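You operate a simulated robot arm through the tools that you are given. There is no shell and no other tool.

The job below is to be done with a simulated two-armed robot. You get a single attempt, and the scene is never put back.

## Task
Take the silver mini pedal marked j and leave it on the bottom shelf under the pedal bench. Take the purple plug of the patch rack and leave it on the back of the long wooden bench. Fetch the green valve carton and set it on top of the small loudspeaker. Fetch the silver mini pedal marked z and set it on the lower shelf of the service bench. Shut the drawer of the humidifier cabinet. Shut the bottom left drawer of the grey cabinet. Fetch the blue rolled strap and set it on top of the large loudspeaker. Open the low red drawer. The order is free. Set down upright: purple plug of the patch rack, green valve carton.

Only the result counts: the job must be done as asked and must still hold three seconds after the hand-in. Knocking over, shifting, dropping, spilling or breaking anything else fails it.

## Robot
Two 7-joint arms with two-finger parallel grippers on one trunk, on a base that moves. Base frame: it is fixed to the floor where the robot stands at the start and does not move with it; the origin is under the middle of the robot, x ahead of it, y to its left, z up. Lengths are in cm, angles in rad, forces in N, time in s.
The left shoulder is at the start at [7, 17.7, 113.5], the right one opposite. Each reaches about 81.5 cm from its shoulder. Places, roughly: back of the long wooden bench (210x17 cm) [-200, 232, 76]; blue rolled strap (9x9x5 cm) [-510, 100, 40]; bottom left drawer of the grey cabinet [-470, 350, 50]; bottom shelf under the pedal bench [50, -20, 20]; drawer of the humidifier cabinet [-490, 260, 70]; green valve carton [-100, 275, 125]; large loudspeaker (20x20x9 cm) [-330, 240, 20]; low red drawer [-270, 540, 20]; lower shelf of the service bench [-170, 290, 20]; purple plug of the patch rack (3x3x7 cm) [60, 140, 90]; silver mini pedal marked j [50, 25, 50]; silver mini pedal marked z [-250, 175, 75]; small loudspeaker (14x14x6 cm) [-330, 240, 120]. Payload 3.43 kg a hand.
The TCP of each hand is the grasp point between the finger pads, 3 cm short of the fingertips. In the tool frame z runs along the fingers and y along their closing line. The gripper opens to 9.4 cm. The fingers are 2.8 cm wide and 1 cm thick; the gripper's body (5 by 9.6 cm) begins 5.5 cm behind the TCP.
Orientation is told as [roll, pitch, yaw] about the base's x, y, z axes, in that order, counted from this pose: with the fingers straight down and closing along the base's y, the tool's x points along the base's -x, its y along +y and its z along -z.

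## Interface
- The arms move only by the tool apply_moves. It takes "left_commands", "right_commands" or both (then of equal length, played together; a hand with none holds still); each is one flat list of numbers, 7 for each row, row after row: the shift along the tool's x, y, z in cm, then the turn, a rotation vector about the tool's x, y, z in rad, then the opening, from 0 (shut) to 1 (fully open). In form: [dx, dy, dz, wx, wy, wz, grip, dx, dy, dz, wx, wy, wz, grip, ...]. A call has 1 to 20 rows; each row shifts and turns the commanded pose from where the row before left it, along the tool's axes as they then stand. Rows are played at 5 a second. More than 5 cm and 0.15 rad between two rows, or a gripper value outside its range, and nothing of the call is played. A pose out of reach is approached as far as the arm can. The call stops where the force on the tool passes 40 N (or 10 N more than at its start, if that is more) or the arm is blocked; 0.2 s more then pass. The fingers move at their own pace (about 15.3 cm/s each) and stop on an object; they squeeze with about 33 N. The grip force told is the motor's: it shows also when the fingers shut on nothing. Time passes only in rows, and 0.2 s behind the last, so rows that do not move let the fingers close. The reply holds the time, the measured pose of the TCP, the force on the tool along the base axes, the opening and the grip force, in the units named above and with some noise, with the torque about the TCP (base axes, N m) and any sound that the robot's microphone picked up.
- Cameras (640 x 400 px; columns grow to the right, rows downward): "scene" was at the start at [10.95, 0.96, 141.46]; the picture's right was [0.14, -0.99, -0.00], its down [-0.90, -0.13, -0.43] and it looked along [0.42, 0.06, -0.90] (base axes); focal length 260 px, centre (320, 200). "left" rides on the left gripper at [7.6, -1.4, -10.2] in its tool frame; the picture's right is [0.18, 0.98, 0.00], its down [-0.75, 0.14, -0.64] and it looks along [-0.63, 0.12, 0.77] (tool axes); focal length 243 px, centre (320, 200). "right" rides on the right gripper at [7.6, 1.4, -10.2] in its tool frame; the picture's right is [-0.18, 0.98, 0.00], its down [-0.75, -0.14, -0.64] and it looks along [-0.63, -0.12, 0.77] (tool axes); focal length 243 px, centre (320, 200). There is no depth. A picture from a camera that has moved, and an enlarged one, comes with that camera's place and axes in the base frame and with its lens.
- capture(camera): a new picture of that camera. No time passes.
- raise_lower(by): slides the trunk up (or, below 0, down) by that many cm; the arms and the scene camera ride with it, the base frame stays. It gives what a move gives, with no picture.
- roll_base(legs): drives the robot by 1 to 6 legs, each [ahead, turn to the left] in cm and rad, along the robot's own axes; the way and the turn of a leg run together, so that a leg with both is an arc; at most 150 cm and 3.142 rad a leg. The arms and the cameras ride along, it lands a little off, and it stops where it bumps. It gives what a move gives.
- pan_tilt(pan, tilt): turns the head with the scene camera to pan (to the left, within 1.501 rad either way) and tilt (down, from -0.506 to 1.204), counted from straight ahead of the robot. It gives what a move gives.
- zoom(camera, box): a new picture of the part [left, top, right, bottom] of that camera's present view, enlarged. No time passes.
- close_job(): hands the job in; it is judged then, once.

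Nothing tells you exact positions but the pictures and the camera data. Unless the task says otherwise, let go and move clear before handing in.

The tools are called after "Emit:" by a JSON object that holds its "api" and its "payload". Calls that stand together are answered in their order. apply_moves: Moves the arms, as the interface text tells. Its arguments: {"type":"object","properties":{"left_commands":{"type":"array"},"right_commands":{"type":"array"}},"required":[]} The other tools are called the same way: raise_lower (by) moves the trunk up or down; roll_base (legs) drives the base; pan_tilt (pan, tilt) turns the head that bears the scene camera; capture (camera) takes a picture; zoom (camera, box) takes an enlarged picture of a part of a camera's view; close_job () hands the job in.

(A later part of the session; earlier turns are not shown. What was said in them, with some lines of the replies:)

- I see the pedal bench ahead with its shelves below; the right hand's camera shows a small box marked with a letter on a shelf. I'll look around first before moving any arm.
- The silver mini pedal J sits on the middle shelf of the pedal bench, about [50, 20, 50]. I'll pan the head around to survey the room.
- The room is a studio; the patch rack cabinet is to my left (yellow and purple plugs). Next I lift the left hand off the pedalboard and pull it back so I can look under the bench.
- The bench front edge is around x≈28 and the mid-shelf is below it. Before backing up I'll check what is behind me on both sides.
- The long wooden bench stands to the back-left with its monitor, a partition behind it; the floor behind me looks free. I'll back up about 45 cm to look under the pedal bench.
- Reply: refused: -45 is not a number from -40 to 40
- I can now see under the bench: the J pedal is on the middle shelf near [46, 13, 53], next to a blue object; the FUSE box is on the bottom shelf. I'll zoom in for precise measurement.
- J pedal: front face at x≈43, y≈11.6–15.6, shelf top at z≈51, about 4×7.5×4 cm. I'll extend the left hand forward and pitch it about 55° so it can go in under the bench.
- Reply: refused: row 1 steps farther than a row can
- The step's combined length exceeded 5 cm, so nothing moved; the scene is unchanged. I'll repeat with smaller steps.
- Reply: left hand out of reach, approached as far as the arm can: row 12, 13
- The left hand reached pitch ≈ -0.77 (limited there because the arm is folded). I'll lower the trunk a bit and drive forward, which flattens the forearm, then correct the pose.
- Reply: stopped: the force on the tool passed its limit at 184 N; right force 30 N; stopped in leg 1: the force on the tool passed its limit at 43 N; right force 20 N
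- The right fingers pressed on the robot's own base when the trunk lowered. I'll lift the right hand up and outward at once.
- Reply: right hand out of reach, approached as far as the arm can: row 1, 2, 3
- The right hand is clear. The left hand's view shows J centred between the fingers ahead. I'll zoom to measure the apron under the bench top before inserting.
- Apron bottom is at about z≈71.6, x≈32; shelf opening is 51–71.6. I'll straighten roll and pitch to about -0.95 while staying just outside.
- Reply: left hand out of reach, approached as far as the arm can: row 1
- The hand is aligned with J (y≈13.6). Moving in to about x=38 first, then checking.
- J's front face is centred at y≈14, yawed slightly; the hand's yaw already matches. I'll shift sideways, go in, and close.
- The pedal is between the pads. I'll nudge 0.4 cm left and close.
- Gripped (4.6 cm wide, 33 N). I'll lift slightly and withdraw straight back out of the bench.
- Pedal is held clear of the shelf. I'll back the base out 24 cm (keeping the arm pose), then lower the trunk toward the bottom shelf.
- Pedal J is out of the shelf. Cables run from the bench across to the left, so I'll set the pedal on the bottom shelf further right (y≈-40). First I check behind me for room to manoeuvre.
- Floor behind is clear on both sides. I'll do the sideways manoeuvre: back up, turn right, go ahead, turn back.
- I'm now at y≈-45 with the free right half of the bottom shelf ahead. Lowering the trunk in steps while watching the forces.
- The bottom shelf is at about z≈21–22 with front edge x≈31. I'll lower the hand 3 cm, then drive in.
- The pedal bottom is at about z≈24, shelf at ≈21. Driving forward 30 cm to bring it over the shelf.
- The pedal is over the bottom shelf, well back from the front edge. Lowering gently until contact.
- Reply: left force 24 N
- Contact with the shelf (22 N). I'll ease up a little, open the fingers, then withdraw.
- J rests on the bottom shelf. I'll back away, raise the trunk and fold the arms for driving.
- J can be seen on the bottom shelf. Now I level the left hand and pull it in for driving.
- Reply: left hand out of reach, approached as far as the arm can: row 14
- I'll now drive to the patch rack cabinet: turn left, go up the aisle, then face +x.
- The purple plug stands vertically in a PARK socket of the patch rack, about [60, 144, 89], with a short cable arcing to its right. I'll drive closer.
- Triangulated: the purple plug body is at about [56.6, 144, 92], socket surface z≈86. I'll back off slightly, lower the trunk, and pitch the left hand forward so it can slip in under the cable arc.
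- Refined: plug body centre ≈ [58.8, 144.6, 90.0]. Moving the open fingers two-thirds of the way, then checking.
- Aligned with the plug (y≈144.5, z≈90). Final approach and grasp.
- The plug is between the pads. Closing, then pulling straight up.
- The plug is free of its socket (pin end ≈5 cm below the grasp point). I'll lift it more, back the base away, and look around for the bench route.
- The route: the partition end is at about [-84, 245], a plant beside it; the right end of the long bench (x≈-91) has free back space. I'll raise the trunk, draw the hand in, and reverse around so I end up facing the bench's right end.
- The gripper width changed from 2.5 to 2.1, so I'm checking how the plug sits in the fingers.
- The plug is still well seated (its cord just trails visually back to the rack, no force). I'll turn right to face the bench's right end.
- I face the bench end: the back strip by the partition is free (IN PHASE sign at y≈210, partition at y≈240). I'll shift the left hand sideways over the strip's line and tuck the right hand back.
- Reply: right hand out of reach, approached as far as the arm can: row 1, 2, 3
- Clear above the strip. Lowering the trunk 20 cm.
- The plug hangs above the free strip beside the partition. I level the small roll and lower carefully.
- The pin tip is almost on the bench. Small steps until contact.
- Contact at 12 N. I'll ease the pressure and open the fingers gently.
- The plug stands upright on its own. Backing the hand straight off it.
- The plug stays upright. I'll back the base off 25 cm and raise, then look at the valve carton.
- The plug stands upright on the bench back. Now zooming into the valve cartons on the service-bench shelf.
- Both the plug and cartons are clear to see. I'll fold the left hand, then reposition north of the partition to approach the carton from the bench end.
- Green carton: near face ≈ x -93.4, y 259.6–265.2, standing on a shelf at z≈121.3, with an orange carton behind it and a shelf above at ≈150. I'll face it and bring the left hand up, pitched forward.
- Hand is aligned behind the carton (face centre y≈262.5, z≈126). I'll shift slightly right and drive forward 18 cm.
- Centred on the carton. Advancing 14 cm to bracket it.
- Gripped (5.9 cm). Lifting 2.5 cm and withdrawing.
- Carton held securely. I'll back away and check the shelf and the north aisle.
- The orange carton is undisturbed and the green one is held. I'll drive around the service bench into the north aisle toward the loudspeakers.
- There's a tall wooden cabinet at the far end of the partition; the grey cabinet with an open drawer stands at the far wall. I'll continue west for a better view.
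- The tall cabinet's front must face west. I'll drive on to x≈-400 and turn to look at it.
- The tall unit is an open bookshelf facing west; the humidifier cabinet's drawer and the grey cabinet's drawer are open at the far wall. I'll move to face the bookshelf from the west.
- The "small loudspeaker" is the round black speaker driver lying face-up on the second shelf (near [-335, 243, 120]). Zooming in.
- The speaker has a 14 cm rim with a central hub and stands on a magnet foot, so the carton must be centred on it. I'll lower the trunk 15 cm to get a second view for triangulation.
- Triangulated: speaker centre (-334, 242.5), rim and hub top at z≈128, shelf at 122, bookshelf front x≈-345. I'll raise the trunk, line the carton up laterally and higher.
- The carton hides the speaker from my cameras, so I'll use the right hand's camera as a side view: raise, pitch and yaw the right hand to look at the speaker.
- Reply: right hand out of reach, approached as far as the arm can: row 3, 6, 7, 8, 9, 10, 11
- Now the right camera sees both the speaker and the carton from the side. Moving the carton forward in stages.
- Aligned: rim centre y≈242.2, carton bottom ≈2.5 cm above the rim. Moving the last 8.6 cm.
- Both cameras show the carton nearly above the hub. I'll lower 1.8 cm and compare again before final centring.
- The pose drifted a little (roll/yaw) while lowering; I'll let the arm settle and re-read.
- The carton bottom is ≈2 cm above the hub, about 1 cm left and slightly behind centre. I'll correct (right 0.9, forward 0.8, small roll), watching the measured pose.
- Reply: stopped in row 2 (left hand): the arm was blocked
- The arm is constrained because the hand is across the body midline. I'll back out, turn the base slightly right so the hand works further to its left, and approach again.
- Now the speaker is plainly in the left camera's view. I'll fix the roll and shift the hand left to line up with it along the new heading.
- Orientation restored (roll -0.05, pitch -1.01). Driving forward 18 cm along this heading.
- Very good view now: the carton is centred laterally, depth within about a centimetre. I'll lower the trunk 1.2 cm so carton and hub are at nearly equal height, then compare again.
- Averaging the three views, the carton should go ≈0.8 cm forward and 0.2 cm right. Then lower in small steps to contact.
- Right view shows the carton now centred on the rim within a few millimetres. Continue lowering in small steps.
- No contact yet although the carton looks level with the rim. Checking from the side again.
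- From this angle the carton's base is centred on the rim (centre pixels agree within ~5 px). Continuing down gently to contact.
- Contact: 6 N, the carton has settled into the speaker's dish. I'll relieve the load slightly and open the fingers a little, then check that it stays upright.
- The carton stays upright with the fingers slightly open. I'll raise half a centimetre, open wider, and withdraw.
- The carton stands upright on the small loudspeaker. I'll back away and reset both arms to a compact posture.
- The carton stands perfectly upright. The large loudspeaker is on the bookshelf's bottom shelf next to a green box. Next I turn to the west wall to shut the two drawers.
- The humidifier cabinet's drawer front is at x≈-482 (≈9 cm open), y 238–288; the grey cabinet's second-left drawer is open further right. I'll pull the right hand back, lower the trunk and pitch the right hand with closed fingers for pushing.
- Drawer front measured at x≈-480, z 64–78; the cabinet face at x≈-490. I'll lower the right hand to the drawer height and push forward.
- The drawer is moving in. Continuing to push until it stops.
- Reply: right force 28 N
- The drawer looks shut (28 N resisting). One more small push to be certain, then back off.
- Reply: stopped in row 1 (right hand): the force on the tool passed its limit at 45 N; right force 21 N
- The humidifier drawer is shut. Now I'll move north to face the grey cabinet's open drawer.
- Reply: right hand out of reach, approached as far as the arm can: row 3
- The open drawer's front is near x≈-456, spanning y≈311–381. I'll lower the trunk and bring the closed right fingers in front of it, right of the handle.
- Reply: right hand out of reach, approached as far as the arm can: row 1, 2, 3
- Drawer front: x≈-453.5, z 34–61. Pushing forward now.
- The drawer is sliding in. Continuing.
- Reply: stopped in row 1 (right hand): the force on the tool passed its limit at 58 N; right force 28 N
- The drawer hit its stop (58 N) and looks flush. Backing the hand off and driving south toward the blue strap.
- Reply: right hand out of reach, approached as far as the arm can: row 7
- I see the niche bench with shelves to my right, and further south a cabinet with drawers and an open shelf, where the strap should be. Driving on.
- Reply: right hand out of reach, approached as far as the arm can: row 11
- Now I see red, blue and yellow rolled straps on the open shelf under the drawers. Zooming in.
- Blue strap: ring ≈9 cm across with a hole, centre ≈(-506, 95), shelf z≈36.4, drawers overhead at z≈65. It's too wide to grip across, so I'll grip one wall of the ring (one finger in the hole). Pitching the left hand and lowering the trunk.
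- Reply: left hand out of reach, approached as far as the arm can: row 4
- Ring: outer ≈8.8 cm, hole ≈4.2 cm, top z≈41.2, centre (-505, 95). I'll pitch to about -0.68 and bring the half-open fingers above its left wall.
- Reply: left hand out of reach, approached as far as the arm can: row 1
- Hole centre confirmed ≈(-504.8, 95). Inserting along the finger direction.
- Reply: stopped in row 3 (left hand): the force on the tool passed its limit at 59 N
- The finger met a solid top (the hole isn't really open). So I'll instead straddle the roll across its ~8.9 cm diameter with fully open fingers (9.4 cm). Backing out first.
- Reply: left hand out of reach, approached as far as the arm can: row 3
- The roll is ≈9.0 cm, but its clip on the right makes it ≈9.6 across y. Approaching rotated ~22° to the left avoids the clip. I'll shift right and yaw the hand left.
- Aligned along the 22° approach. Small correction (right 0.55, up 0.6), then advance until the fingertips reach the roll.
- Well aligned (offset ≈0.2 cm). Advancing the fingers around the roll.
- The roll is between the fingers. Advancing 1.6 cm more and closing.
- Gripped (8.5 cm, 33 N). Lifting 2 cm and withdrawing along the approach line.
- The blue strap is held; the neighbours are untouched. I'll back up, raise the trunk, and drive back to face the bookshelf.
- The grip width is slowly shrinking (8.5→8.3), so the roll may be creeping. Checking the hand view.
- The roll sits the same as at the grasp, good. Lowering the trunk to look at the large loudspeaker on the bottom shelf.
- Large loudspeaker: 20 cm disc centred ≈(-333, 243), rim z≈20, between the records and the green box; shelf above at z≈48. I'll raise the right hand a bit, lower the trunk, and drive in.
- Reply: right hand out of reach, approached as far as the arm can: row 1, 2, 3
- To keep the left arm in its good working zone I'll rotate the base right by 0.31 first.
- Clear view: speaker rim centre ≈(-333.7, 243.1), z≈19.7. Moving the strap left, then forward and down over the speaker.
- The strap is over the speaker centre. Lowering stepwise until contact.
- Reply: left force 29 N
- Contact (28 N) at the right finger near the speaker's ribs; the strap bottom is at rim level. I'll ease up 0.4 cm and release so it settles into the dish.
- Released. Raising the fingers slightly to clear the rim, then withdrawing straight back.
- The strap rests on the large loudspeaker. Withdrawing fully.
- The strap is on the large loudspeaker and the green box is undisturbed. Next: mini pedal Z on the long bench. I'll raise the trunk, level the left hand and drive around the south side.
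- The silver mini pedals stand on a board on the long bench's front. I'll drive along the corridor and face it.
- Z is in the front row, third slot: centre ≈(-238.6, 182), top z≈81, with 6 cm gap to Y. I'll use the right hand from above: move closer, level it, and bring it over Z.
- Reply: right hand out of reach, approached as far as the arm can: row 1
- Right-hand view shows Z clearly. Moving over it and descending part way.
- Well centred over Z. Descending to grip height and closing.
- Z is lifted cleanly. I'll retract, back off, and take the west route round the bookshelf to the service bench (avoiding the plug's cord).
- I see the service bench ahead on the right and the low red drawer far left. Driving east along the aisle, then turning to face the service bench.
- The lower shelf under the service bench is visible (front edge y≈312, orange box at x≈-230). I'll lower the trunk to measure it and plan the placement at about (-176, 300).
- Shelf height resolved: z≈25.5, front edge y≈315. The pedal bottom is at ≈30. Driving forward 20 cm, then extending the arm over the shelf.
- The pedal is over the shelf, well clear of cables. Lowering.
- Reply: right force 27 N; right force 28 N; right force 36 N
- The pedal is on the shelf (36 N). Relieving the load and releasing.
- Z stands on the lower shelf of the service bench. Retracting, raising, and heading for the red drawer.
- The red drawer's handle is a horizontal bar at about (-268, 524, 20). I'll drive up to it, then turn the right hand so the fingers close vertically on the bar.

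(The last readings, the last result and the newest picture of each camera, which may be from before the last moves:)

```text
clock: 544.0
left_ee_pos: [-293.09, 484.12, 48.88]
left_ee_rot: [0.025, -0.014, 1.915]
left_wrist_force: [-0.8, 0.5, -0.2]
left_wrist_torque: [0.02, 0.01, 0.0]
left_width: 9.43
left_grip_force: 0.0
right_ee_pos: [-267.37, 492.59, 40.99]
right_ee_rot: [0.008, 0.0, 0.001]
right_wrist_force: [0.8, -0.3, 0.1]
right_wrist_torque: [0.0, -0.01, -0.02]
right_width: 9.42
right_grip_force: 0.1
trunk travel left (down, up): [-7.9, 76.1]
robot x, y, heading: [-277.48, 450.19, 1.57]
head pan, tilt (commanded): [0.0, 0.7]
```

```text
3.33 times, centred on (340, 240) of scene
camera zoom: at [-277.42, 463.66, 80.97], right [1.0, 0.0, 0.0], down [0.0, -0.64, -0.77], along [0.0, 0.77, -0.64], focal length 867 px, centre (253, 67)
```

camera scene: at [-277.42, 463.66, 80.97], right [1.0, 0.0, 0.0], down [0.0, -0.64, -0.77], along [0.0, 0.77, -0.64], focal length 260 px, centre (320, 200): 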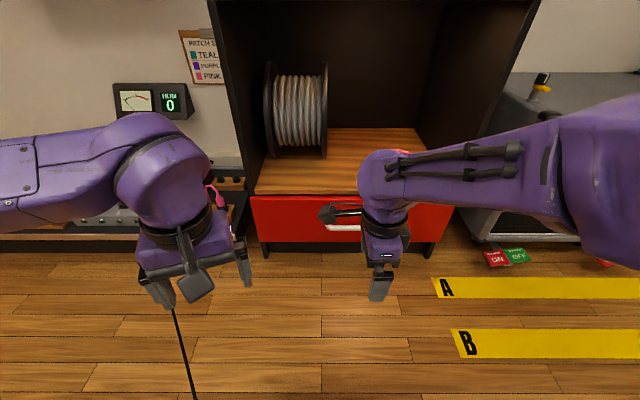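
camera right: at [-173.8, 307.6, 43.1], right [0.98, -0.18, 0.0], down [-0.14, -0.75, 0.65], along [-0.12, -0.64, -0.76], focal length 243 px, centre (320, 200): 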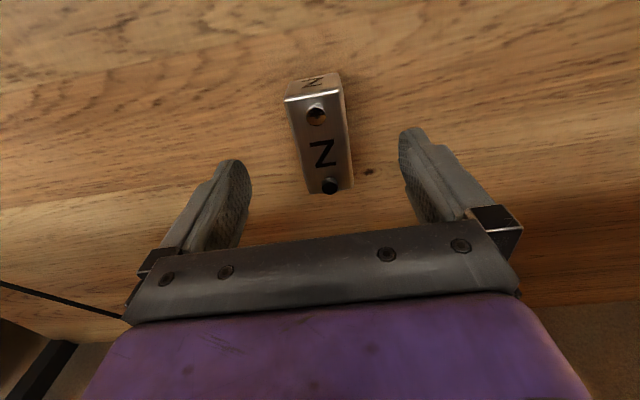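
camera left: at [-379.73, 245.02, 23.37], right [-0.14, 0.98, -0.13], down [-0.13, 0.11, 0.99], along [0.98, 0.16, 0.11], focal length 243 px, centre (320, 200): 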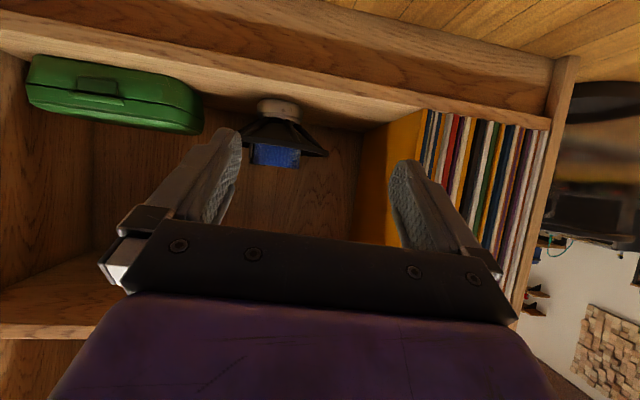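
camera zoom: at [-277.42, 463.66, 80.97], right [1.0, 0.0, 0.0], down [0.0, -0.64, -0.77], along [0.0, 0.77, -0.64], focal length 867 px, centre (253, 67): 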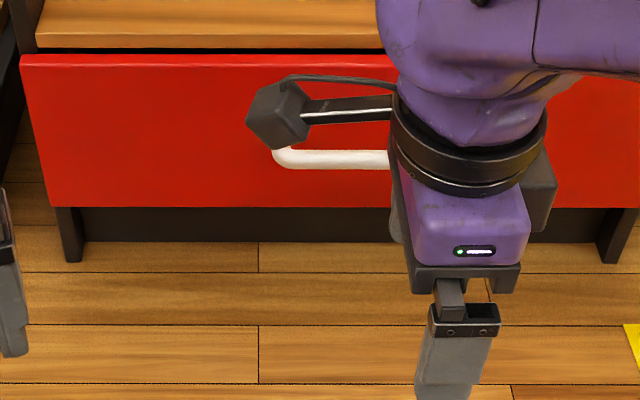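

Handle bar located at (-267.6, 517.9, 25.2), gap to the drawer face ≈3 cm. I'll extend the right hand forward and pitch it so the fingers point forward with a vertical closing direction.

Emit:
{"api": "apply_moves", "payload": {"right_commands": [0, 4.25, 0, 0, 0, 0, 0.5, 0, 4.25, 0, 0, 0, 0, 0.5, 0, 4.25, 0, 0, 0, 0, 0.5, 0, 3.0, 0, 0, 0, 0, 0.5, 0, 0, 0, -0.14, 0, 0, 0.5, 0, 0, 0, -0.14, 0, 0, 0.5, 0, 0, 0, -0.14, 0, 0, 0.5, 0, 0, 0, -0.14, 0, 0, 0.5, 0, 0, 0, -0.14, 0, 0, 0.5, 0, 0, 0, -0.14, 0, 0, 0.5, 0, 0, 0, -0.14, 0, 0, 0.5, 0, 0, 0, -0.14, 0, 0, 0.5]}}

Emit:
{"api": "capture", "payload": {"camera": "right"}}

Emit:
{"api": "capture", "payload": {"camera": "scene"}}

```text
clock: 546.6
left_ee_pos: [-293.02, 484.16, 48.91]
left_ee_rot: [0.027, -0.014, 1.916]
left_wrist_force: [-0.5, 0.1, -0.1]
left_wrist_torque: [0.02, 0.0, 0.0]
left_width: 9.4
left_grip_force: 0.0
right_ee_pos: [-266.73, 509.63, 44.48]
right_ee_rot: [0.9, 0.044, 0.001]
right_wrist_force: [-0.9, -0.5, 0.3]
right_wrist_torque: [-0.01, -0.02, 0.02]
right_width: 4.7
right_grip_force: 0.1
right hand out of reach, approached as far as the arm can: row 10, 11, 12
trunk travel left (down, up): [-7.9, 76.1]
robot x, y, heading: [-277.34, 449.56, 1.569]
head pan, tilt (commanded): [0.0, 0.7]
```

```text
taken
camera right: at [-273.92, 502.44, 52.36], right [0.22, 0.61, 0.76], down [0.77, -0.59, 0.25], along [0.6, 0.53, -0.6], focal length 243 px, centre (320, 200)
```

right: 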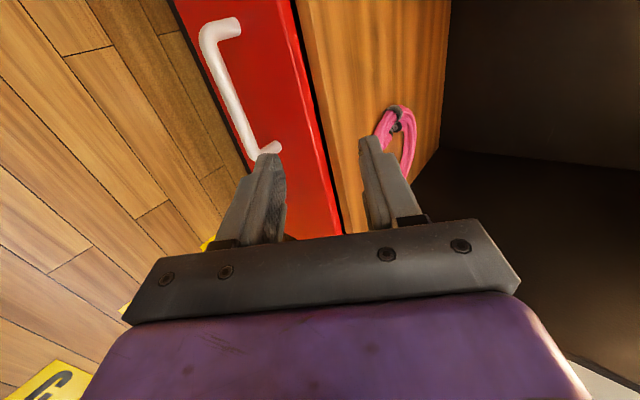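

```text
taken
camera scene: at [-277.42, 463.66, 80.96], right [1.0, 0.0, 0.0], down [0.0, -0.64, -0.76], along [0.0, 0.76, -0.64], focal length 260 px, centre (320, 200)
```

scene: 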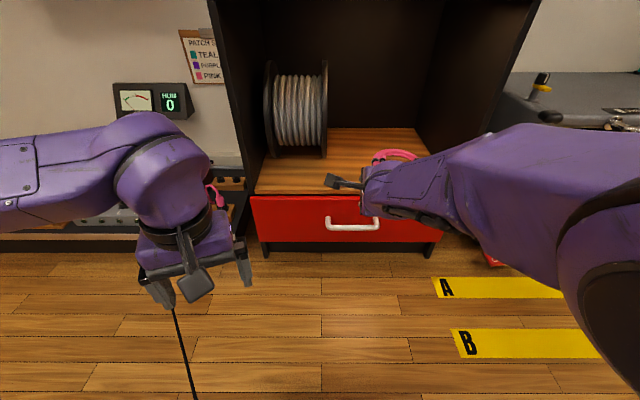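

Fingers now point forward-down (~0.9 rad) with near-vertical closing. Lowering to a pre-grasp point in front of the bar.

Emit:
{"api": "apply_moves", "payload": {"right_commands": [0.09, -3.33, 3.49, 0, 0, 0, 0.4, 0.09, -3.33, 3.49, 0, 0, 0, 0.4, 0.09, -3.33, 3.49, 0, 0, 0, 0.36]}}

Emit:
{"api": "capture", "payload": {"camera": "right"}}

Emit:
{"api": "zoom", "payload": {"camera": "scene", "box": [250, 160, 450, 300]}}

```text
clock: 547.4
left_ee_pos: [-293.17, 484.11, 48.91]
left_ee_rot: [0.025, -0.013, 1.915]
left_wrist_force: [0.4, 0.0, 0.2]
left_wrist_torque: [-0.03, 0.01, -0.02]
left_width: 9.41
left_grip_force: 0.0
right_ee_pos: [-268.85, 511.88, 39.52]
right_ee_rot: [0.97, 0.12, 0.065]
right_wrist_force: [0.4, -0.1, -0.5]
right_wrist_torque: [-0.01, -0.01, 0.01]
right_width: 3.38
right_grip_force: 0.1
right hand out of reach, approached as far as the arm can: row 1, 2
trunk travel left (down, up): [-7.9, 76.1]
robot x, y, heading: [-277.38, 449.71, 1.568]
head pan, tilt (commanded): [0.0, 0.7]
```

```text
taken
camera right: at [-275.02, 503.74, 47.37], right [0.24, 0.57, 0.78], down [0.82, -0.56, 0.15], along [0.52, 0.6, -0.6], focal length 243 px, centre (320, 200)
```

right: 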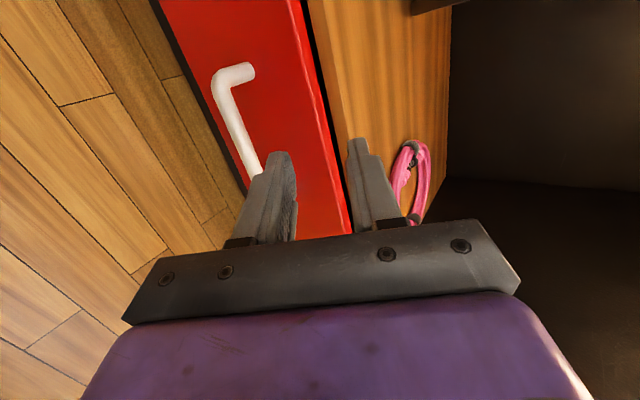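

```text
2.86 times, centred on (350, 230) of scene
camera zoom: at [-277.43, 463.64, 80.97], right [1.0, 0.0, 0.0], down [0.0, -0.64, -0.77], along [0.0, 0.77, -0.64], focal length 743 px, centre (234, 114)
```

zoom: 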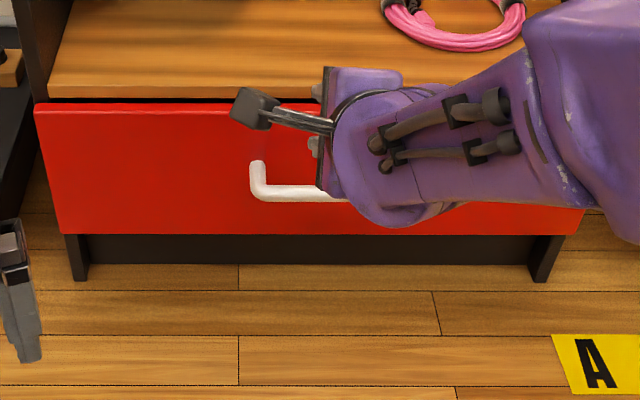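

Emit:
{"api": "raise_lower", "payload": {"by": -7.5}}

Emit:
{"api": "apply_moves", "payload": {"right_commands": [0, 0, 0, 0, 0, 0, 0.36]}}

Emit:
{"api": "capture", "payload": {"camera": "right"}}

```text
clock: 548.5
left_ee_pos: [-293.04, 484.16, 41.32]
left_ee_rot: [0.028, -0.015, 1.916]
left_wrist_force: [-0.2, -0.1, 0.8]
left_wrist_torque: [-0.01, 0.01, 0.0]
left_width: 9.4
left_grip_force: 0.1
right_ee_pos: [-268.47, 511.94, 31.44]
right_ee_rot: [0.957, 0.12, 0.057]
right_wrist_force: [-0.3, 0.5, 0.4]
right_wrist_torque: [0.0, -0.03, 0.0]
right_width: 3.36
right_grip_force: 0.1
trunk travel left (down, up): [-0.4, 83.6]
robot x, y, heading: [-277.58, 449.98, 1.568]
head pan, tilt (commanded): [0.0, 0.7]
```

```text
clock: 548.9
left_ee_pos: [-293.13, 484.02, 41.46]
left_ee_rot: [0.026, -0.014, 1.914]
left_wrist_force: [-0.2, 0.4, 0.4]
left_wrist_torque: [-0.02, 0.01, 0.02]
left_width: 9.39
left_grip_force: 0.0
right_ee_pos: [-268.45, 511.87, 31.34]
right_ee_rot: [0.957, 0.12, 0.058]
right_wrist_force: [0.3, -0.5, -0.3]
right_wrist_torque: [0.0, 0.0, -0.02]
right_width: 3.35
right_grip_force: 0.1
trunk travel left (down, up): [-0.4, 83.6]
robot x, y, heading: [-277.45, 450.21, 1.571]
head pan, tilt (commanded): [0.0, 0.7]
```

```text
taken
camera right: at [-274.69, 503.85, 39.24], right [0.25, 0.58, 0.77], down [0.81, -0.56, 0.16], along [0.53, 0.59, -0.61], focal length 243 px, centre (320, 200)
```

right: 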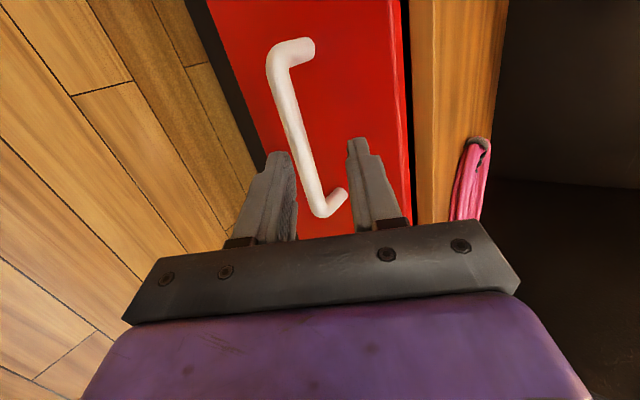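

The bar is in line between the fingers, slightly toward the lower one. Shifting 1.3 cm and advancing onto the bar.

Emit:
{"api": "apply_moves", "payload": {"right_commands": [0, -1.3, 0, 0, 0, 0, 0.36, 0, 0, 2.5, 0, 0, 0, 0.36, 0, 0, 2.2, 0, 0, 0, 0.36]}}

Emit:
{"api": "capture", "payload": {"camera": "right"}}

Emit:
{"api": "zoom", "payload": {"camera": "scene", "box": [250, 120, 450, 260]}}

```text
clock: 549.7
left_ee_pos: [-293.27, 484.17, 41.41]
left_ee_rot: [0.028, -0.013, 1.914]
left_wrist_force: [0.8, 0.5, -0.1]
left_wrist_torque: [0.01, 0.04, 0.01]
left_width: 9.37
left_grip_force: 0.0
right_ee_pos: [-269.47, 514.45, 26.58]
right_ee_rot: [0.948, 0.084, 0.074]
right_wrist_force: [0.3, -0.2, 0.5]
right_wrist_torque: [0.01, 0.0, 0.0]
right_width: 3.38
right_grip_force: 0.0
trunk travel left (down, up): [-0.4, 83.6]
robot x, y, heading: [-277.9, 450.03, 1.573]
head pan, tilt (commanded): [0.0, 0.7]
```

```text
taken
camera right: at [-275.88, 506.44, 34.38], right [0.21, 0.59, 0.78], down [0.81, -0.55, 0.2], along [0.54, 0.6, -0.59], focal length 243 px, centre (320, 200)
```

right: 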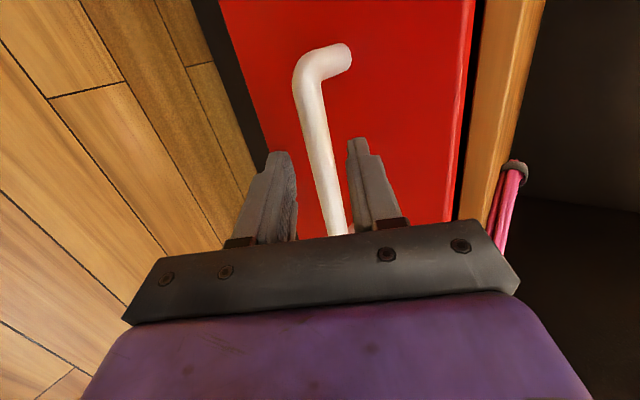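

```text
2.86 times, centred on (350, 190) of scene
camera zoom: at [-277.42, 463.66, 73.46], right [1.0, 0.0, 0.0], down [0.0, -0.64, -0.76], along [0.0, 0.76, -0.64], focal length 743 px, centre (234, 229)
```

zoom: 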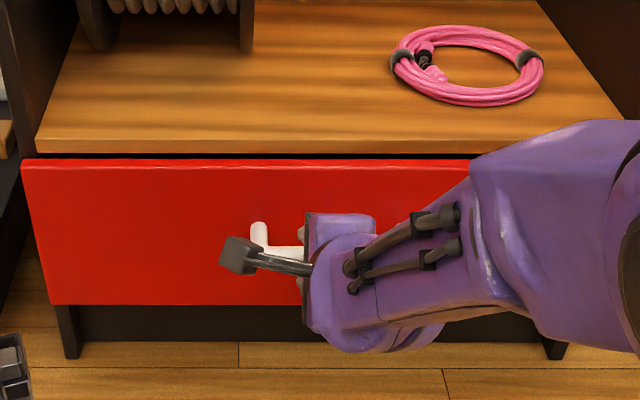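

The bar is centred between the fingers. Advancing 2 cm and closing.

Emit:
{"api": "apply_moves", "payload": {"right_commands": [0, 0, 2.0, 0, 0, 0, 0.36, 0, 0, 0, 0, 0, 0, 0.36]}}

Emit:
{"api": "capture", "payload": {"camera": "right"}}

```text
clock: 550.3
left_ee_pos: [-293.03, 484.1, 41.41]
left_ee_rot: [0.026, -0.014, 1.914]
left_wrist_force: [0.6, -0.4, 0.7]
left_wrist_torque: [-0.01, 0.0, 0.01]
left_width: 9.38
left_grip_force: 0.1
right_ee_pos: [-270.22, 515.8, 24.74]
right_ee_rot: [0.941, 0.061, 0.087]
right_wrist_force: [-0.2, 0.3, -0.2]
right_wrist_torque: [0.04, 0.0, 0.0]
right_width: 3.39
right_grip_force: 0.1
trunk travel left (down, up): [-0.4, 83.6]
robot x, y, heading: [-277.45, 449.96, 1.566]
head pan, tilt (commanded): [0.0, 0.7]
```

```text
taken
camera right: at [-276.57, 507.62, 32.46], right [0.18, 0.6, 0.78], down [0.82, -0.53, 0.22], along [0.55, 0.6, -0.58], focal length 243 px, centre (320, 200)
```

right: 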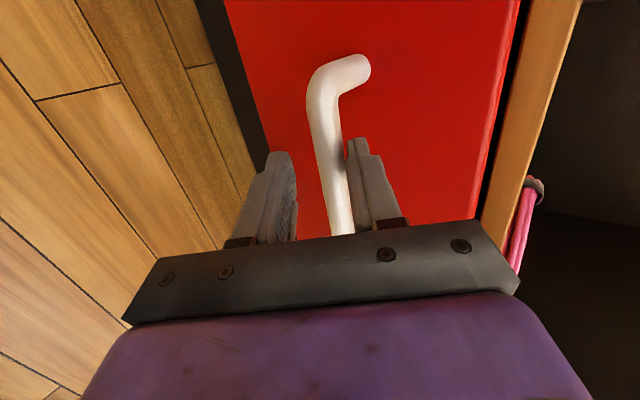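

Emit:
{"api": "apply_moves", "payload": {"right_commands": [0, 0.6, 0, 0, 0, 0, 0.36, 0, 0, 0, 0, 0, 0, 0.2, 0, 0, 0, 0, 0, 0, 0, 0, 0, 0, 0, 0, 0, 0, 0, 0, 0, 0, 0, 0, 0]}}

Emit:
{"api": "capture", "payload": {"camera": "right"}}

```text
clock: 551.5
left_ee_pos: [-293.12, 484.16, 41.53]
left_ee_rot: [0.027, -0.014, 1.914]
left_wrist_force: [0.4, 0.2, 0.3]
left_wrist_torque: [0.02, 0.01, 0.01]
left_width: 9.4
left_grip_force: 0.1
right_ee_pos: [-270.28, 516.18, 25.26]
right_ee_rot: [0.942, 0.066, 0.088]
right_wrist_force: [-1.1, -5.7, -2.4]
right_wrist_torque: [-0.16, 0.0, -0.11]
right_width: 1.73
right_grip_force: 45.3
trunk travel left (down, up): [-0.4, 83.6]
robot x, y, heading: [-277.17, 449.95, 1.573]
head pan, tilt (commanded): [0.0, 0.7]
```

```text
taken
camera right: at [-276.66, 508.02, 33.08], right [0.18, 0.6, 0.78], down [0.82, -0.53, 0.21], along [0.54, 0.6, -0.59], focal length 243 px, centre (320, 200)
```

right: 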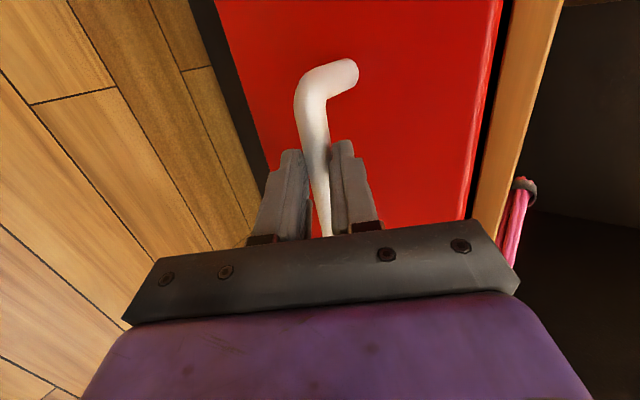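

The bar is gripped. Pulling the drawer by backing the base slowly.

Emit:
{"api": "roll_base", "payload": {"legs": [[-6, 0]]}}

Emit:
{"api": "capture", "payload": {"camera": "scene"}}

Emit:
{"api": "capture", "payload": {"camera": "right"}}

```text
clock: 552.5
left_ee_pos: [-293.02, 478.12, 41.35]
left_ee_rot: [0.028, -0.011, 1.914]
left_wrist_force: [0.1, 0.2, 0.8]
left_wrist_torque: [0.0, 0.0, 0.02]
left_width: 9.42
left_grip_force: 0.0
right_ee_pos: [-270.2, 510.02, 25.39]
right_ee_rot: [0.942, 0.065, 0.088]
right_wrist_force: [-0.4, 0.7, -4.9]
right_wrist_torque: [-0.1, 0.11, 0.03]
right_width: 1.75
right_grip_force: 44.6
trunk travel left (down, up): [-0.4, 83.6]
robot x, y, heading: [-277.52, 444.12, 1.563]
head pan, tilt (commanded): [0.0, 0.7]
```

```text
taken
camera scene: at [-277.45, 457.68, 73.45], right [1.0, 0.0, 0.0], down [0.0, -0.64, -0.76], along [0.0, 0.76, -0.64], focal length 260 px, centre (320, 200)
```

scene: 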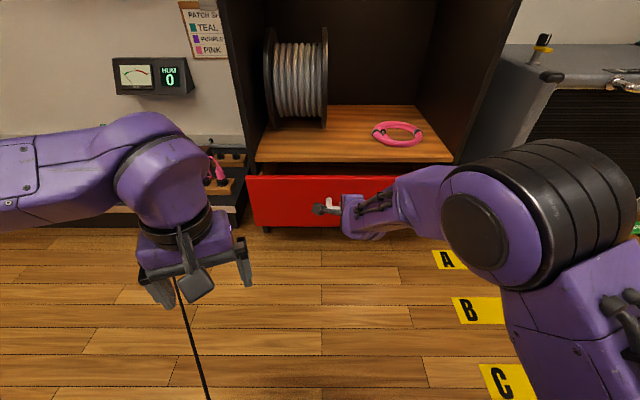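

```text
taken
camera right: at [-276.69, 502.04, 33.07], right [0.18, 0.6, 0.78], down [0.82, -0.53, 0.21], along [0.54, 0.6, -0.59], focal length 243 px, centre (320, 200)
```

right: 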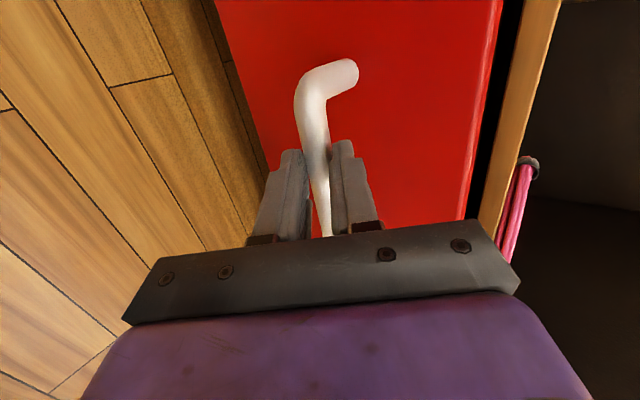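

It's opening. Pulling another 18 cm.

Emit:
{"api": "roll_base", "payload": {"legs": [[-18, 0]]}}

Emit:
{"api": "capture", "payload": {"camera": "scene"}}

```text
clock: 554.0
left_ee_pos: [-292.99, 460.19, 41.4]
left_ee_rot: [0.025, -0.012, 1.913]
left_wrist_force: [0.6, 0.8, 0.1]
left_wrist_torque: [0.01, 0.0, -0.01]
left_width: 9.4
left_grip_force: 0.1
right_ee_pos: [-270.32, 492.14, 25.44]
right_ee_rot: [0.944, 0.065, 0.088]
right_wrist_force: [-22.6, 0.6, -4.1]
right_wrist_torque: [-0.1, 0.48, 0.6]
right_width: 1.73
right_grip_force: 45.2
trunk travel left (down, up): [-0.4, 83.6]
robot x, y, heading: [-277.34, 426.22, 1.569]
head pan, tilt (commanded): [0.0, 0.7]
```

```text
taken
camera scene: at [-277.56, 439.71, 73.45], right [1.0, 0.0, 0.0], down [0.0, -0.64, -0.76], along [0.0, 0.76, -0.64], focal length 260 px, centre (320, 200)
```

scene: 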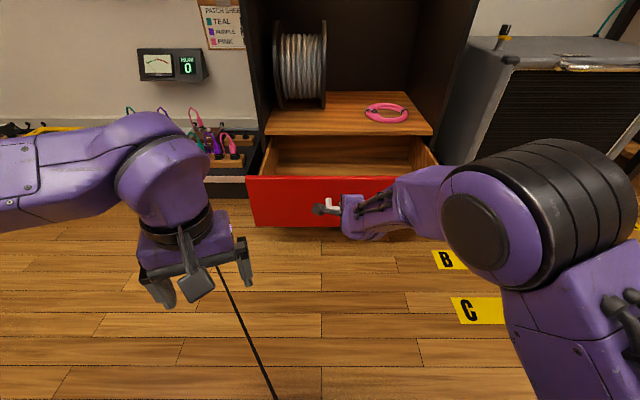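

Emit:
{"api": "apply_moves", "payload": {"right_commands": [0.3, 0, 0, 0, 0, 0, 0]}}

Emit:
{"api": "roll_base", "payload": {"legs": [[-8, 0]]}}

Emit:
{"api": "capture", "payload": {"camera": "scene"}}

```text
clock: 554.4
left_ee_pos: [-292.99, 460.21, 41.35]
left_ee_rot: [0.028, -0.013, 1.912]
left_wrist_force: [-0.7, -0.3, 0.1]
left_wrist_torque: [0.05, 0.0, 0.04]
left_width: 9.38
left_grip_force: 0.0
right_ee_pos: [-270.44, 492.11, 25.48]
right_ee_rot: [0.942, 0.064, 0.083]
right_wrist_force: [15.4, -0.2, -4.5]
right_wrist_torque: [-0.12, 0.27, 0.42]
right_width: 1.74
right_grip_force: 44.7
trunk travel left (down, up): [-0.4, 83.6]
robot x, y, heading: [-277.72, 426.37, 1.567]
head pan, tilt (commanded): [0.0, 0.7]
```

```text
clock: 555.4
left_ee_pos: [-293.1, 451.99, 41.42]
left_ee_rot: [0.029, -0.015, 1.914]
left_wrist_force: [1.2, -0.1, 0.4]
left_wrist_torque: [-0.04, 0.0, -0.01]
left_width: 9.4
left_grip_force: 0.0
right_ee_pos: [-270.85, 483.92, 25.46]
right_ee_rot: [0.943, 0.067, 0.089]
right_wrist_force: [-0.5, -0.2, 0.4]
right_wrist_torque: [-0.01, 0.01, -0.03]
right_width: 0.0
right_grip_force: 32.7
trunk travel left (down, up): [-0.4, 83.6]
robot x, y, heading: [-277.46, 417.97, 1.568]
head pan, tilt (commanded): [0.0, 0.7]
```

```text
taken
camera scene: at [-277.59, 431.52, 73.46], right [1.0, 0.0, 0.0], down [0.0, -0.64, -0.76], along [0.0, 0.76, -0.64], focal length 260 px, centre (320, 200)
```

scene: 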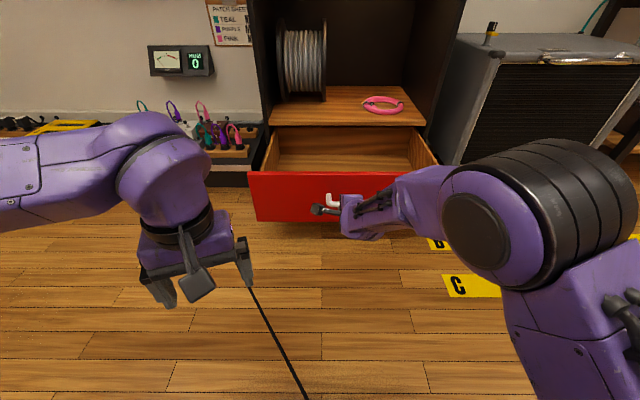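

The fingers slid off the bar once the drawer reached its stop. Checking how far it is open.

Emit:
{"api": "zoom", "payload": {"camera": "scene", "box": [220, 80, 460, 250]}}

Emit:
{"api": "capture", "payload": {"camera": "right"}}

```text
2.35 times, centred on (340, 165) of scene
camera zoom: at [-277.59, 431.52, 73.46], right [1.0, 0.0, 0.0], down [0.0, -0.64, -0.76], along [0.0, 0.76, -0.64], focal length 612 px, centre (273, 282)
```

zoom: 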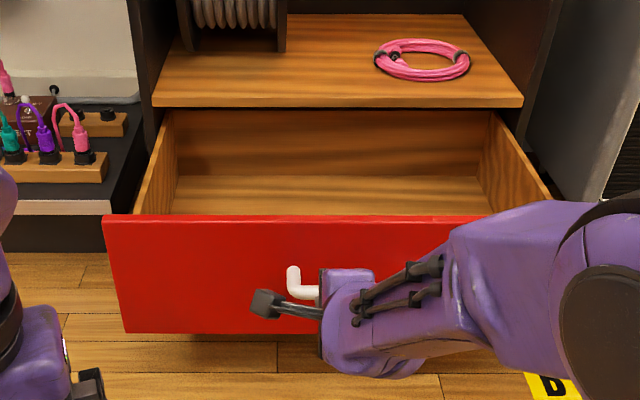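

```text
taken
camera right: at [-277.17, 475.79, 33.15], right [0.18, 0.6, 0.78], down [0.82, -0.53, 0.21], along [0.54, 0.6, -0.59], focal length 243 px, centre (320, 200)
```

right: 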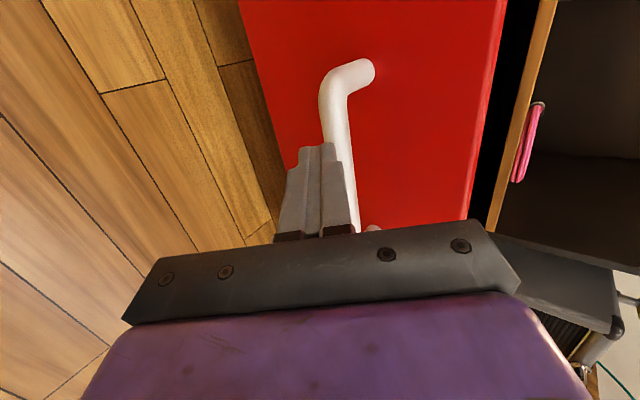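

The drawer is open about 31 cm, essentially fully. I'll back straight away from it and then check all the results.

Emit:
{"api": "roll_base", "payload": {"legs": [[-20, 0]]}}

Emit:
{"api": "raise_lower", "payload": {"by": 40}}

Emit:
{"api": "apply_moves", "payload": {"right_commands": [0, 0, 0, 0.14, 0, 0, 0.5, 0, 0, 0, 0.14, 0, 0, 0.5, 0, 0, 0, 0.14, 0, 0, 0.5, 0, 0, 0, 0.14, 0, 0, 0.5, 0, 0, 0, 0.14, 0, 0, 0.5, 0, 0, 0, 0.14, 0, 0, 0.5, 0, 0, 0, 0.1, 0, 0, 0.5, 0, -4, -2, 0, 0, 0, 0.5, 0, -4, -2, 0, 0, 0, 0.5, 0, -4, -2, 0, 0, 0, 0.5, 0, -4, -2, 0, 0, 0, 0.5]}}

Emit:
{"api": "pan_tilt", "payload": {"pan": 0.0, "tilt": 0.5}}

Emit:
{"api": "capture", "payload": {"camera": "scene"}}

```text
clock: 557.0
left_ee_pos: [-293.24, 431.8, 41.4]
left_ee_rot: [0.028, -0.014, 1.912]
left_wrist_force: [-0.3, -0.3, 0.0]
left_wrist_torque: [0.01, 0.0, -0.01]
left_width: 9.4
left_grip_force: 0.1
right_ee_pos: [-270.75, 463.63, 25.47]
right_ee_rot: [0.943, 0.066, 0.089]
right_wrist_force: [-1.0, 0.2, -0.2]
right_wrist_torque: [0.01, 0.0, 0.01]
right_width: 0.03
right_grip_force: 33.6
trunk travel left (down, up): [-0.4, 83.6]
robot x, y, heading: [-277.38, 397.9, 1.567]
head pan, tilt (commanded): [0.0, 0.7]
```

```text
clock: 560.9
left_ee_pos: [-293.21, 431.85, 81.31]
left_ee_rot: [0.027, -0.012, 1.911]
left_wrist_force: [-0.1, -0.2, -0.6]
left_wrist_torque: [0.02, 0.0, 0.03]
left_width: 9.39
left_grip_force: 0.1
right_ee_pos: [-270.61, 463.64, 65.42]
right_ee_rot: [0.942, 0.066, 0.087]
right_wrist_force: [-0.7, 0.7, -0.5]
right_wrist_torque: [-0.03, -0.03, -0.02]
right_width: 0.01
right_grip_force: 32.8
trunk travel left (down, up): [-40.4, 43.6]
robot x, y, heading: [-277.55, 397.62, 1.562]
head pan, tilt (commanded): [0.0, 0.7]
```

```text
clock: 563.3
left_ee_pos: [-293.16, 431.75, 81.3]
left_ee_rot: [0.027, -0.013, 1.911]
left_wrist_force: [-0.1, -0.1, 0.6]
left_wrist_torque: [0.01, 0.0, -0.02]
left_width: 9.39
left_grip_force: 0.1
right_ee_pos: [-268.53, 447.59, 73.61]
right_ee_rot: [0.004, 0.066, 0.089]
right_wrist_force: [-0.4, -0.8, 0.8]
right_wrist_torque: [0.02, 0.01, -0.03]
right_width: 4.69
right_grip_force: 0.1
trunk travel left (down, up): [-40.4, 43.6]
robot x, y, heading: [-277.61, 397.95, 1.568]
head pan, tilt (commanded): [0.0, 0.7]
```

```text
clock: 564.0
left_ee_pos: [-293.17, 431.8, 81.4]
left_ee_rot: [0.027, -0.013, 1.911]
left_wrist_force: [0.2, 0.5, 0.6]
left_wrist_torque: [-0.02, 0.01, 0.01]
left_width: 9.38
left_grip_force: 0.0
right_ee_pos: [-268.57, 447.93, 73.42]
right_ee_rot: [0.004, 0.066, 0.089]
right_wrist_force: [-0.6, -0.3, -0.1]
right_wrist_torque: [-0.01, -0.01, 0.02]
right_width: 4.71
right_grip_force: 0.1
trunk travel left (down, up): [-40.4, 43.6]
robot x, y, heading: [-277.66, 397.49, 1.567]
head pan, tilt (commanded): [0.0, 0.499]
```

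```text
taken
camera scene: at [-277.62, 411.9, 115.23], right [1.0, 0.0, 0.0], down [0.0, -0.48, -0.88], along [0.0, 0.88, -0.48], focal length 260 px, centre (320, 200)
```

scene: 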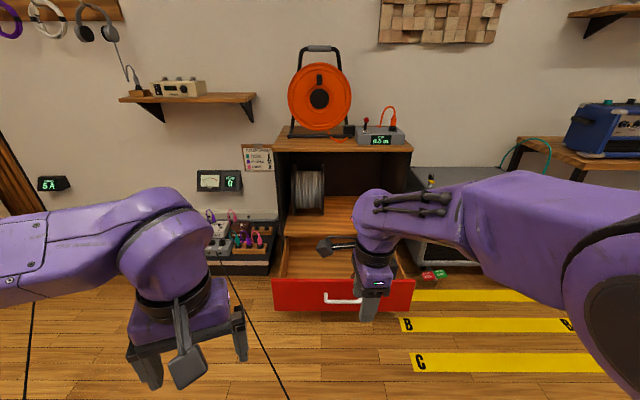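

The red drawer stands open and nothing else was moved. Before handing in, I'll drive round to verify that the purple plug still stands upright.

Emit:
{"api": "roll_base", "payload": {"legs": [[0, -1.567], [140, 0], [125, 0]]}}

Emit:
{"api": "pan_tilt", "payload": {"pan": -1.2, "tilt": 0.45}}

Emit:
{"api": "capture", "payload": {"camera": "scene"}}

```text
clock: 580.8
left_ee_pos: [24.44, 407.91, 81.43]
left_ee_rot: [0.027, -0.013, 0.311]
left_wrist_force: [-0.8, 1.2, 0.7]
left_wrist_torque: [-0.02, 0.0, 0.0]
left_width: 9.4
left_grip_force: 0.0
right_ee_pos: [39.77, 382.9, 73.37]
right_ee_rot: [0.001, 0.066, -1.512]
right_wrist_force: [-0.1, -0.6, 0.6]
right_wrist_torque: [-0.03, 0.02, 0.01]
right_width: 4.72
right_grip_force: 0.1
trunk travel left (down, up): [-40.4, 43.6]
robot x, y, heading: [-9.84, 393.56, -0.036]
head pan, tilt (commanded): [0.0, 0.499]
```

```text
clock: 582.2
left_ee_pos: [24.6, 407.87, 81.47]
left_ee_rot: [0.028, -0.015, 0.311]
left_wrist_force: [-0.2, 0.5, 0.9]
left_wrist_torque: [0.01, 0.01, 0.01]
left_width: 9.41
left_grip_force: 0.1
right_ee_pos: [39.72, 382.95, 73.58]
right_ee_rot: [0.002, 0.066, -1.513]
right_wrist_force: [-0.4, 0.4, 0.1]
right_wrist_torque: [0.01, -0.05, 0.01]
right_width: 4.72
right_grip_force: 0.2
trunk travel left (down, up): [-40.4, 43.6]
robot x, y, heading: [-10.02, 393.31, -0.032]
head pan, tilt (commanded): [-1.201, 0.45]
```

```text
taken
camera scene: at [-2.13, 384.68, 115.68], right [-0.94, -0.33, 0.0], down [-0.14, 0.41, -0.9], along [0.3, -0.85, -0.44], focal length 260 px, centre (320, 200)
```

scene: 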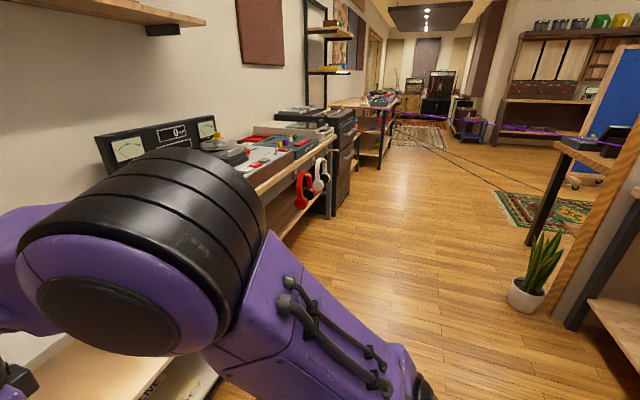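

Emit:
{"api": "zoom", "payload": {"camera": "scene", "box": [540, 90, 640, 190]}}

Emit:
{"api": "roll_base", "payload": {"legs": [[0, -1.54], [85, 0]]}}

Emit:
{"api": "pan_tilt", "payload": {"pan": -1.2, "tilt": 0.4}}

Emit:
{"api": "capture", "payload": {"camera": "scene"}}

```text
4.00 times, centred on (590, 140) of scene
camera zoom: at [-2.13, 384.68, 115.68], right [-0.94, -0.33, 0.0], down [-0.14, 0.41, -0.9], along [0.3, -0.85, -0.44], focal length 1040 px, centre (-760, 440)
```

zoom: 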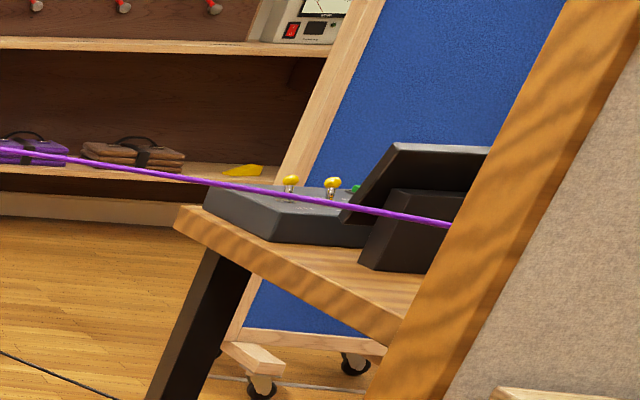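

```text
clock: 590.5
left_ee_pos: [7.35, 274.63, 81.26]
left_ee_rot: [0.027, -0.012, -1.208]
left_wrist_force: [0.0, 0.6, -0.4]
left_wrist_torque: [0.0, 0.04, -0.01]
left_width: 9.41
left_grip_force: 0.1
right_ee_pos: [-16.83, 258.03, 73.44]
right_ee_rot: [0.003, 0.067, -3.032]
right_wrist_force: [-0.1, 0.2, -0.2]
right_wrist_torque: [0.03, 0.01, 0.02]
right_width: 4.68
right_grip_force: 0.1
trunk travel left (down, up): [-40.4, 43.6]
robot x, y, heading: [-8.76, 308.31, -1.552]
head pan, tilt (commanded): [-1.201, 0.45]
```

```text
clock: 591.1
left_ee_pos: [7.33, 274.7, 81.47]
left_ee_rot: [0.028, -0.015, -1.207]
left_wrist_force: [-0.5, -0.4, 0.3]
left_wrist_torque: [0.02, 0.0, 0.0]
left_width: 9.4
left_grip_force: 0.1
right_ee_pos: [-16.9, 258.05, 73.5]
right_ee_rot: [0.003, 0.067, -3.032]
right_wrist_force: [-0.1, 1.2, 0.1]
right_wrist_torque: [-0.04, 0.0, 0.0]
right_width: 4.69
right_grip_force: 0.0
trunk travel left (down, up): [-40.4, 43.6]
robot x, y, heading: [-9.15, 308.35, -1.548]
head pan, tilt (commanded): [-1.201, 0.4]
```

```text
taken
camera scene: at [-17.61, 299.97, 116.14], right [-0.38, 0.93, 0.0], down [0.36, 0.15, -0.92], along [-0.85, -0.35, -0.39], focal length 260 px, centre (320, 200)
```

scene: 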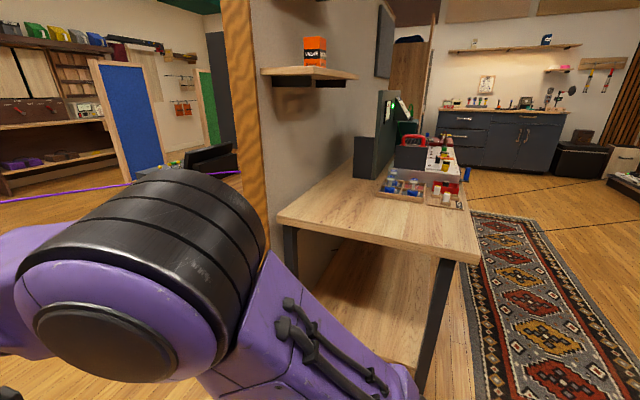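

The cord's end at the partition edge is at z≈83.8, matching an upright plug. I'll move a little further for a direct look.

Emit:
{"api": "roll_base", "payload": {"legs": [[25, 0]]}}

Emit:
{"api": "capture", "payload": {"camera": "scene"}}

Emit:
{"api": "zoom", "payload": {"camera": "scene", "box": [160, 120, 300, 220]}}

```text
clock: 593.0
left_ee_pos: [7.74, 249.42, 81.26]
left_ee_rot: [0.029, -0.011, -1.208]
left_wrist_force: [0.7, -0.4, -0.3]
left_wrist_torque: [0.01, -0.02, 0.03]
left_width: 9.41
left_grip_force: 0.1
right_ee_pos: [-16.48, 232.83, 73.48]
right_ee_rot: [0.001, 0.067, -3.034]
right_wrist_force: [0.0, -0.6, 0.0]
right_wrist_torque: [0.01, -0.01, 0.02]
right_width: 4.69
right_grip_force: 0.1
trunk travel left (down, up): [-40.4, 43.6]
robot x, y, heading: [-8.72, 283.35, -1.552]
head pan, tilt (commanded): [-1.201, 0.4]
```

```text
taken
camera scene: at [-17.15, 274.76, 116.14], right [-0.38, 0.93, 0.0], down [0.36, 0.15, -0.92], along [-0.85, -0.35, -0.39], focal length 260 px, centre (320, 200)
```

scene: 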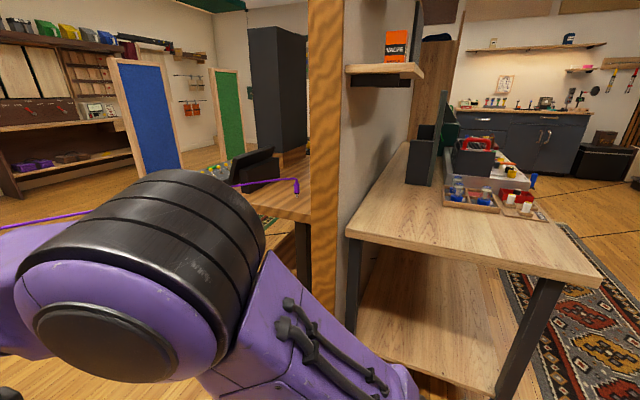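

```text
4.00 times, centred on (230, 170) of scene
camera zoom: at [-17.15, 274.76, 116.14], right [-0.38, 0.93, 0.0], down [0.36, 0.15, -0.92], along [-0.85, -0.35, -0.39], focal length 1040 px, centre (680, 320)
```

zoom: 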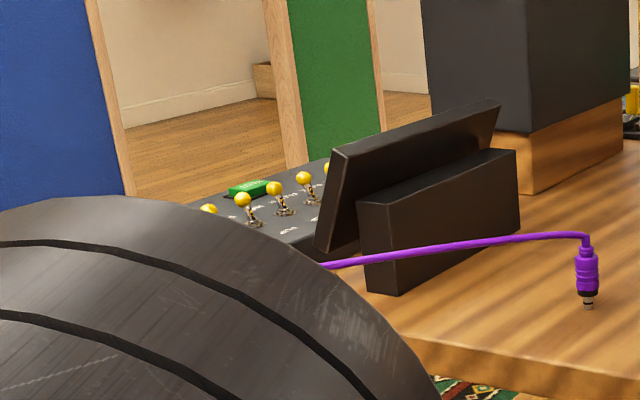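

The plug stands upright on the back of the long bench at about (-104, 229). Going by the last view of each, all eight parts are done:

- **Pedal J:** on the bottom shelf under the pedal bench.
- **Purple plug:** upright on the back of the long bench.
- **Green valve carton:** upright on the small loudspeaker.
- **Pedal Z:** on the lower shelf of the service bench.
- **Humidifier cabinet drawer:** shut.
- **Grey cabinet's bottom left drawer:** shut.
- **Blue strap:** on the large loudspeaker.
- **Low red drawer:** open about 31 cm.

Both hands are empty and clear, so I'm handing the job in.

Emit:
{"api": "close_job", "payload": {}}

```text
The job is handed in.
```

I handed the job in with all eight parts done, judging by the last camera view I had of each. No verdict has come back yet.

| Item | State at hand-in | How it was checked |
|---|---|---|
| Silver mini pedal J | On the bottom shelf under the pedal bench | Seen after release, not revisited |
| Purple plug | Upright on the back of the long wooden bench | Seen directly just before hand-in |
| Green valve carton | Upright on the small loudspeaker | Seen standing after release, and again from a distance later |
| Silver mini pedal Z | Upright on the lower shelf of the service bench | Seen after release |
| Humidifier cabinet drawer | Shut | Pushed until it stopped, and looks closed |
| Bottom left drawer of the grey cabinet | Shut | Pushed until it stopped, and looks flush |
| Blue rolled strap | On the large loudspeaker, slightly off centre | Seen after release |
| Low red drawer | Open about 31 cm | Seen afterwards; the fingers slipped off the handle near the end of its travel |

- **Plug cord:** the purple cord still runs through the air from the plug back to the patch rack. It showed no pull on the plug.
- **Strap contact:** my finger pressed the solid top of the blue strap on the first grasp attempt and pushed it about 1 cm back on its shelf. I then picked it up another way.
- **Other objects:** I saw nothing else knocked over or moved in any view. The right fingers pressed hard (184 N) once, early on, against the robot's own base.
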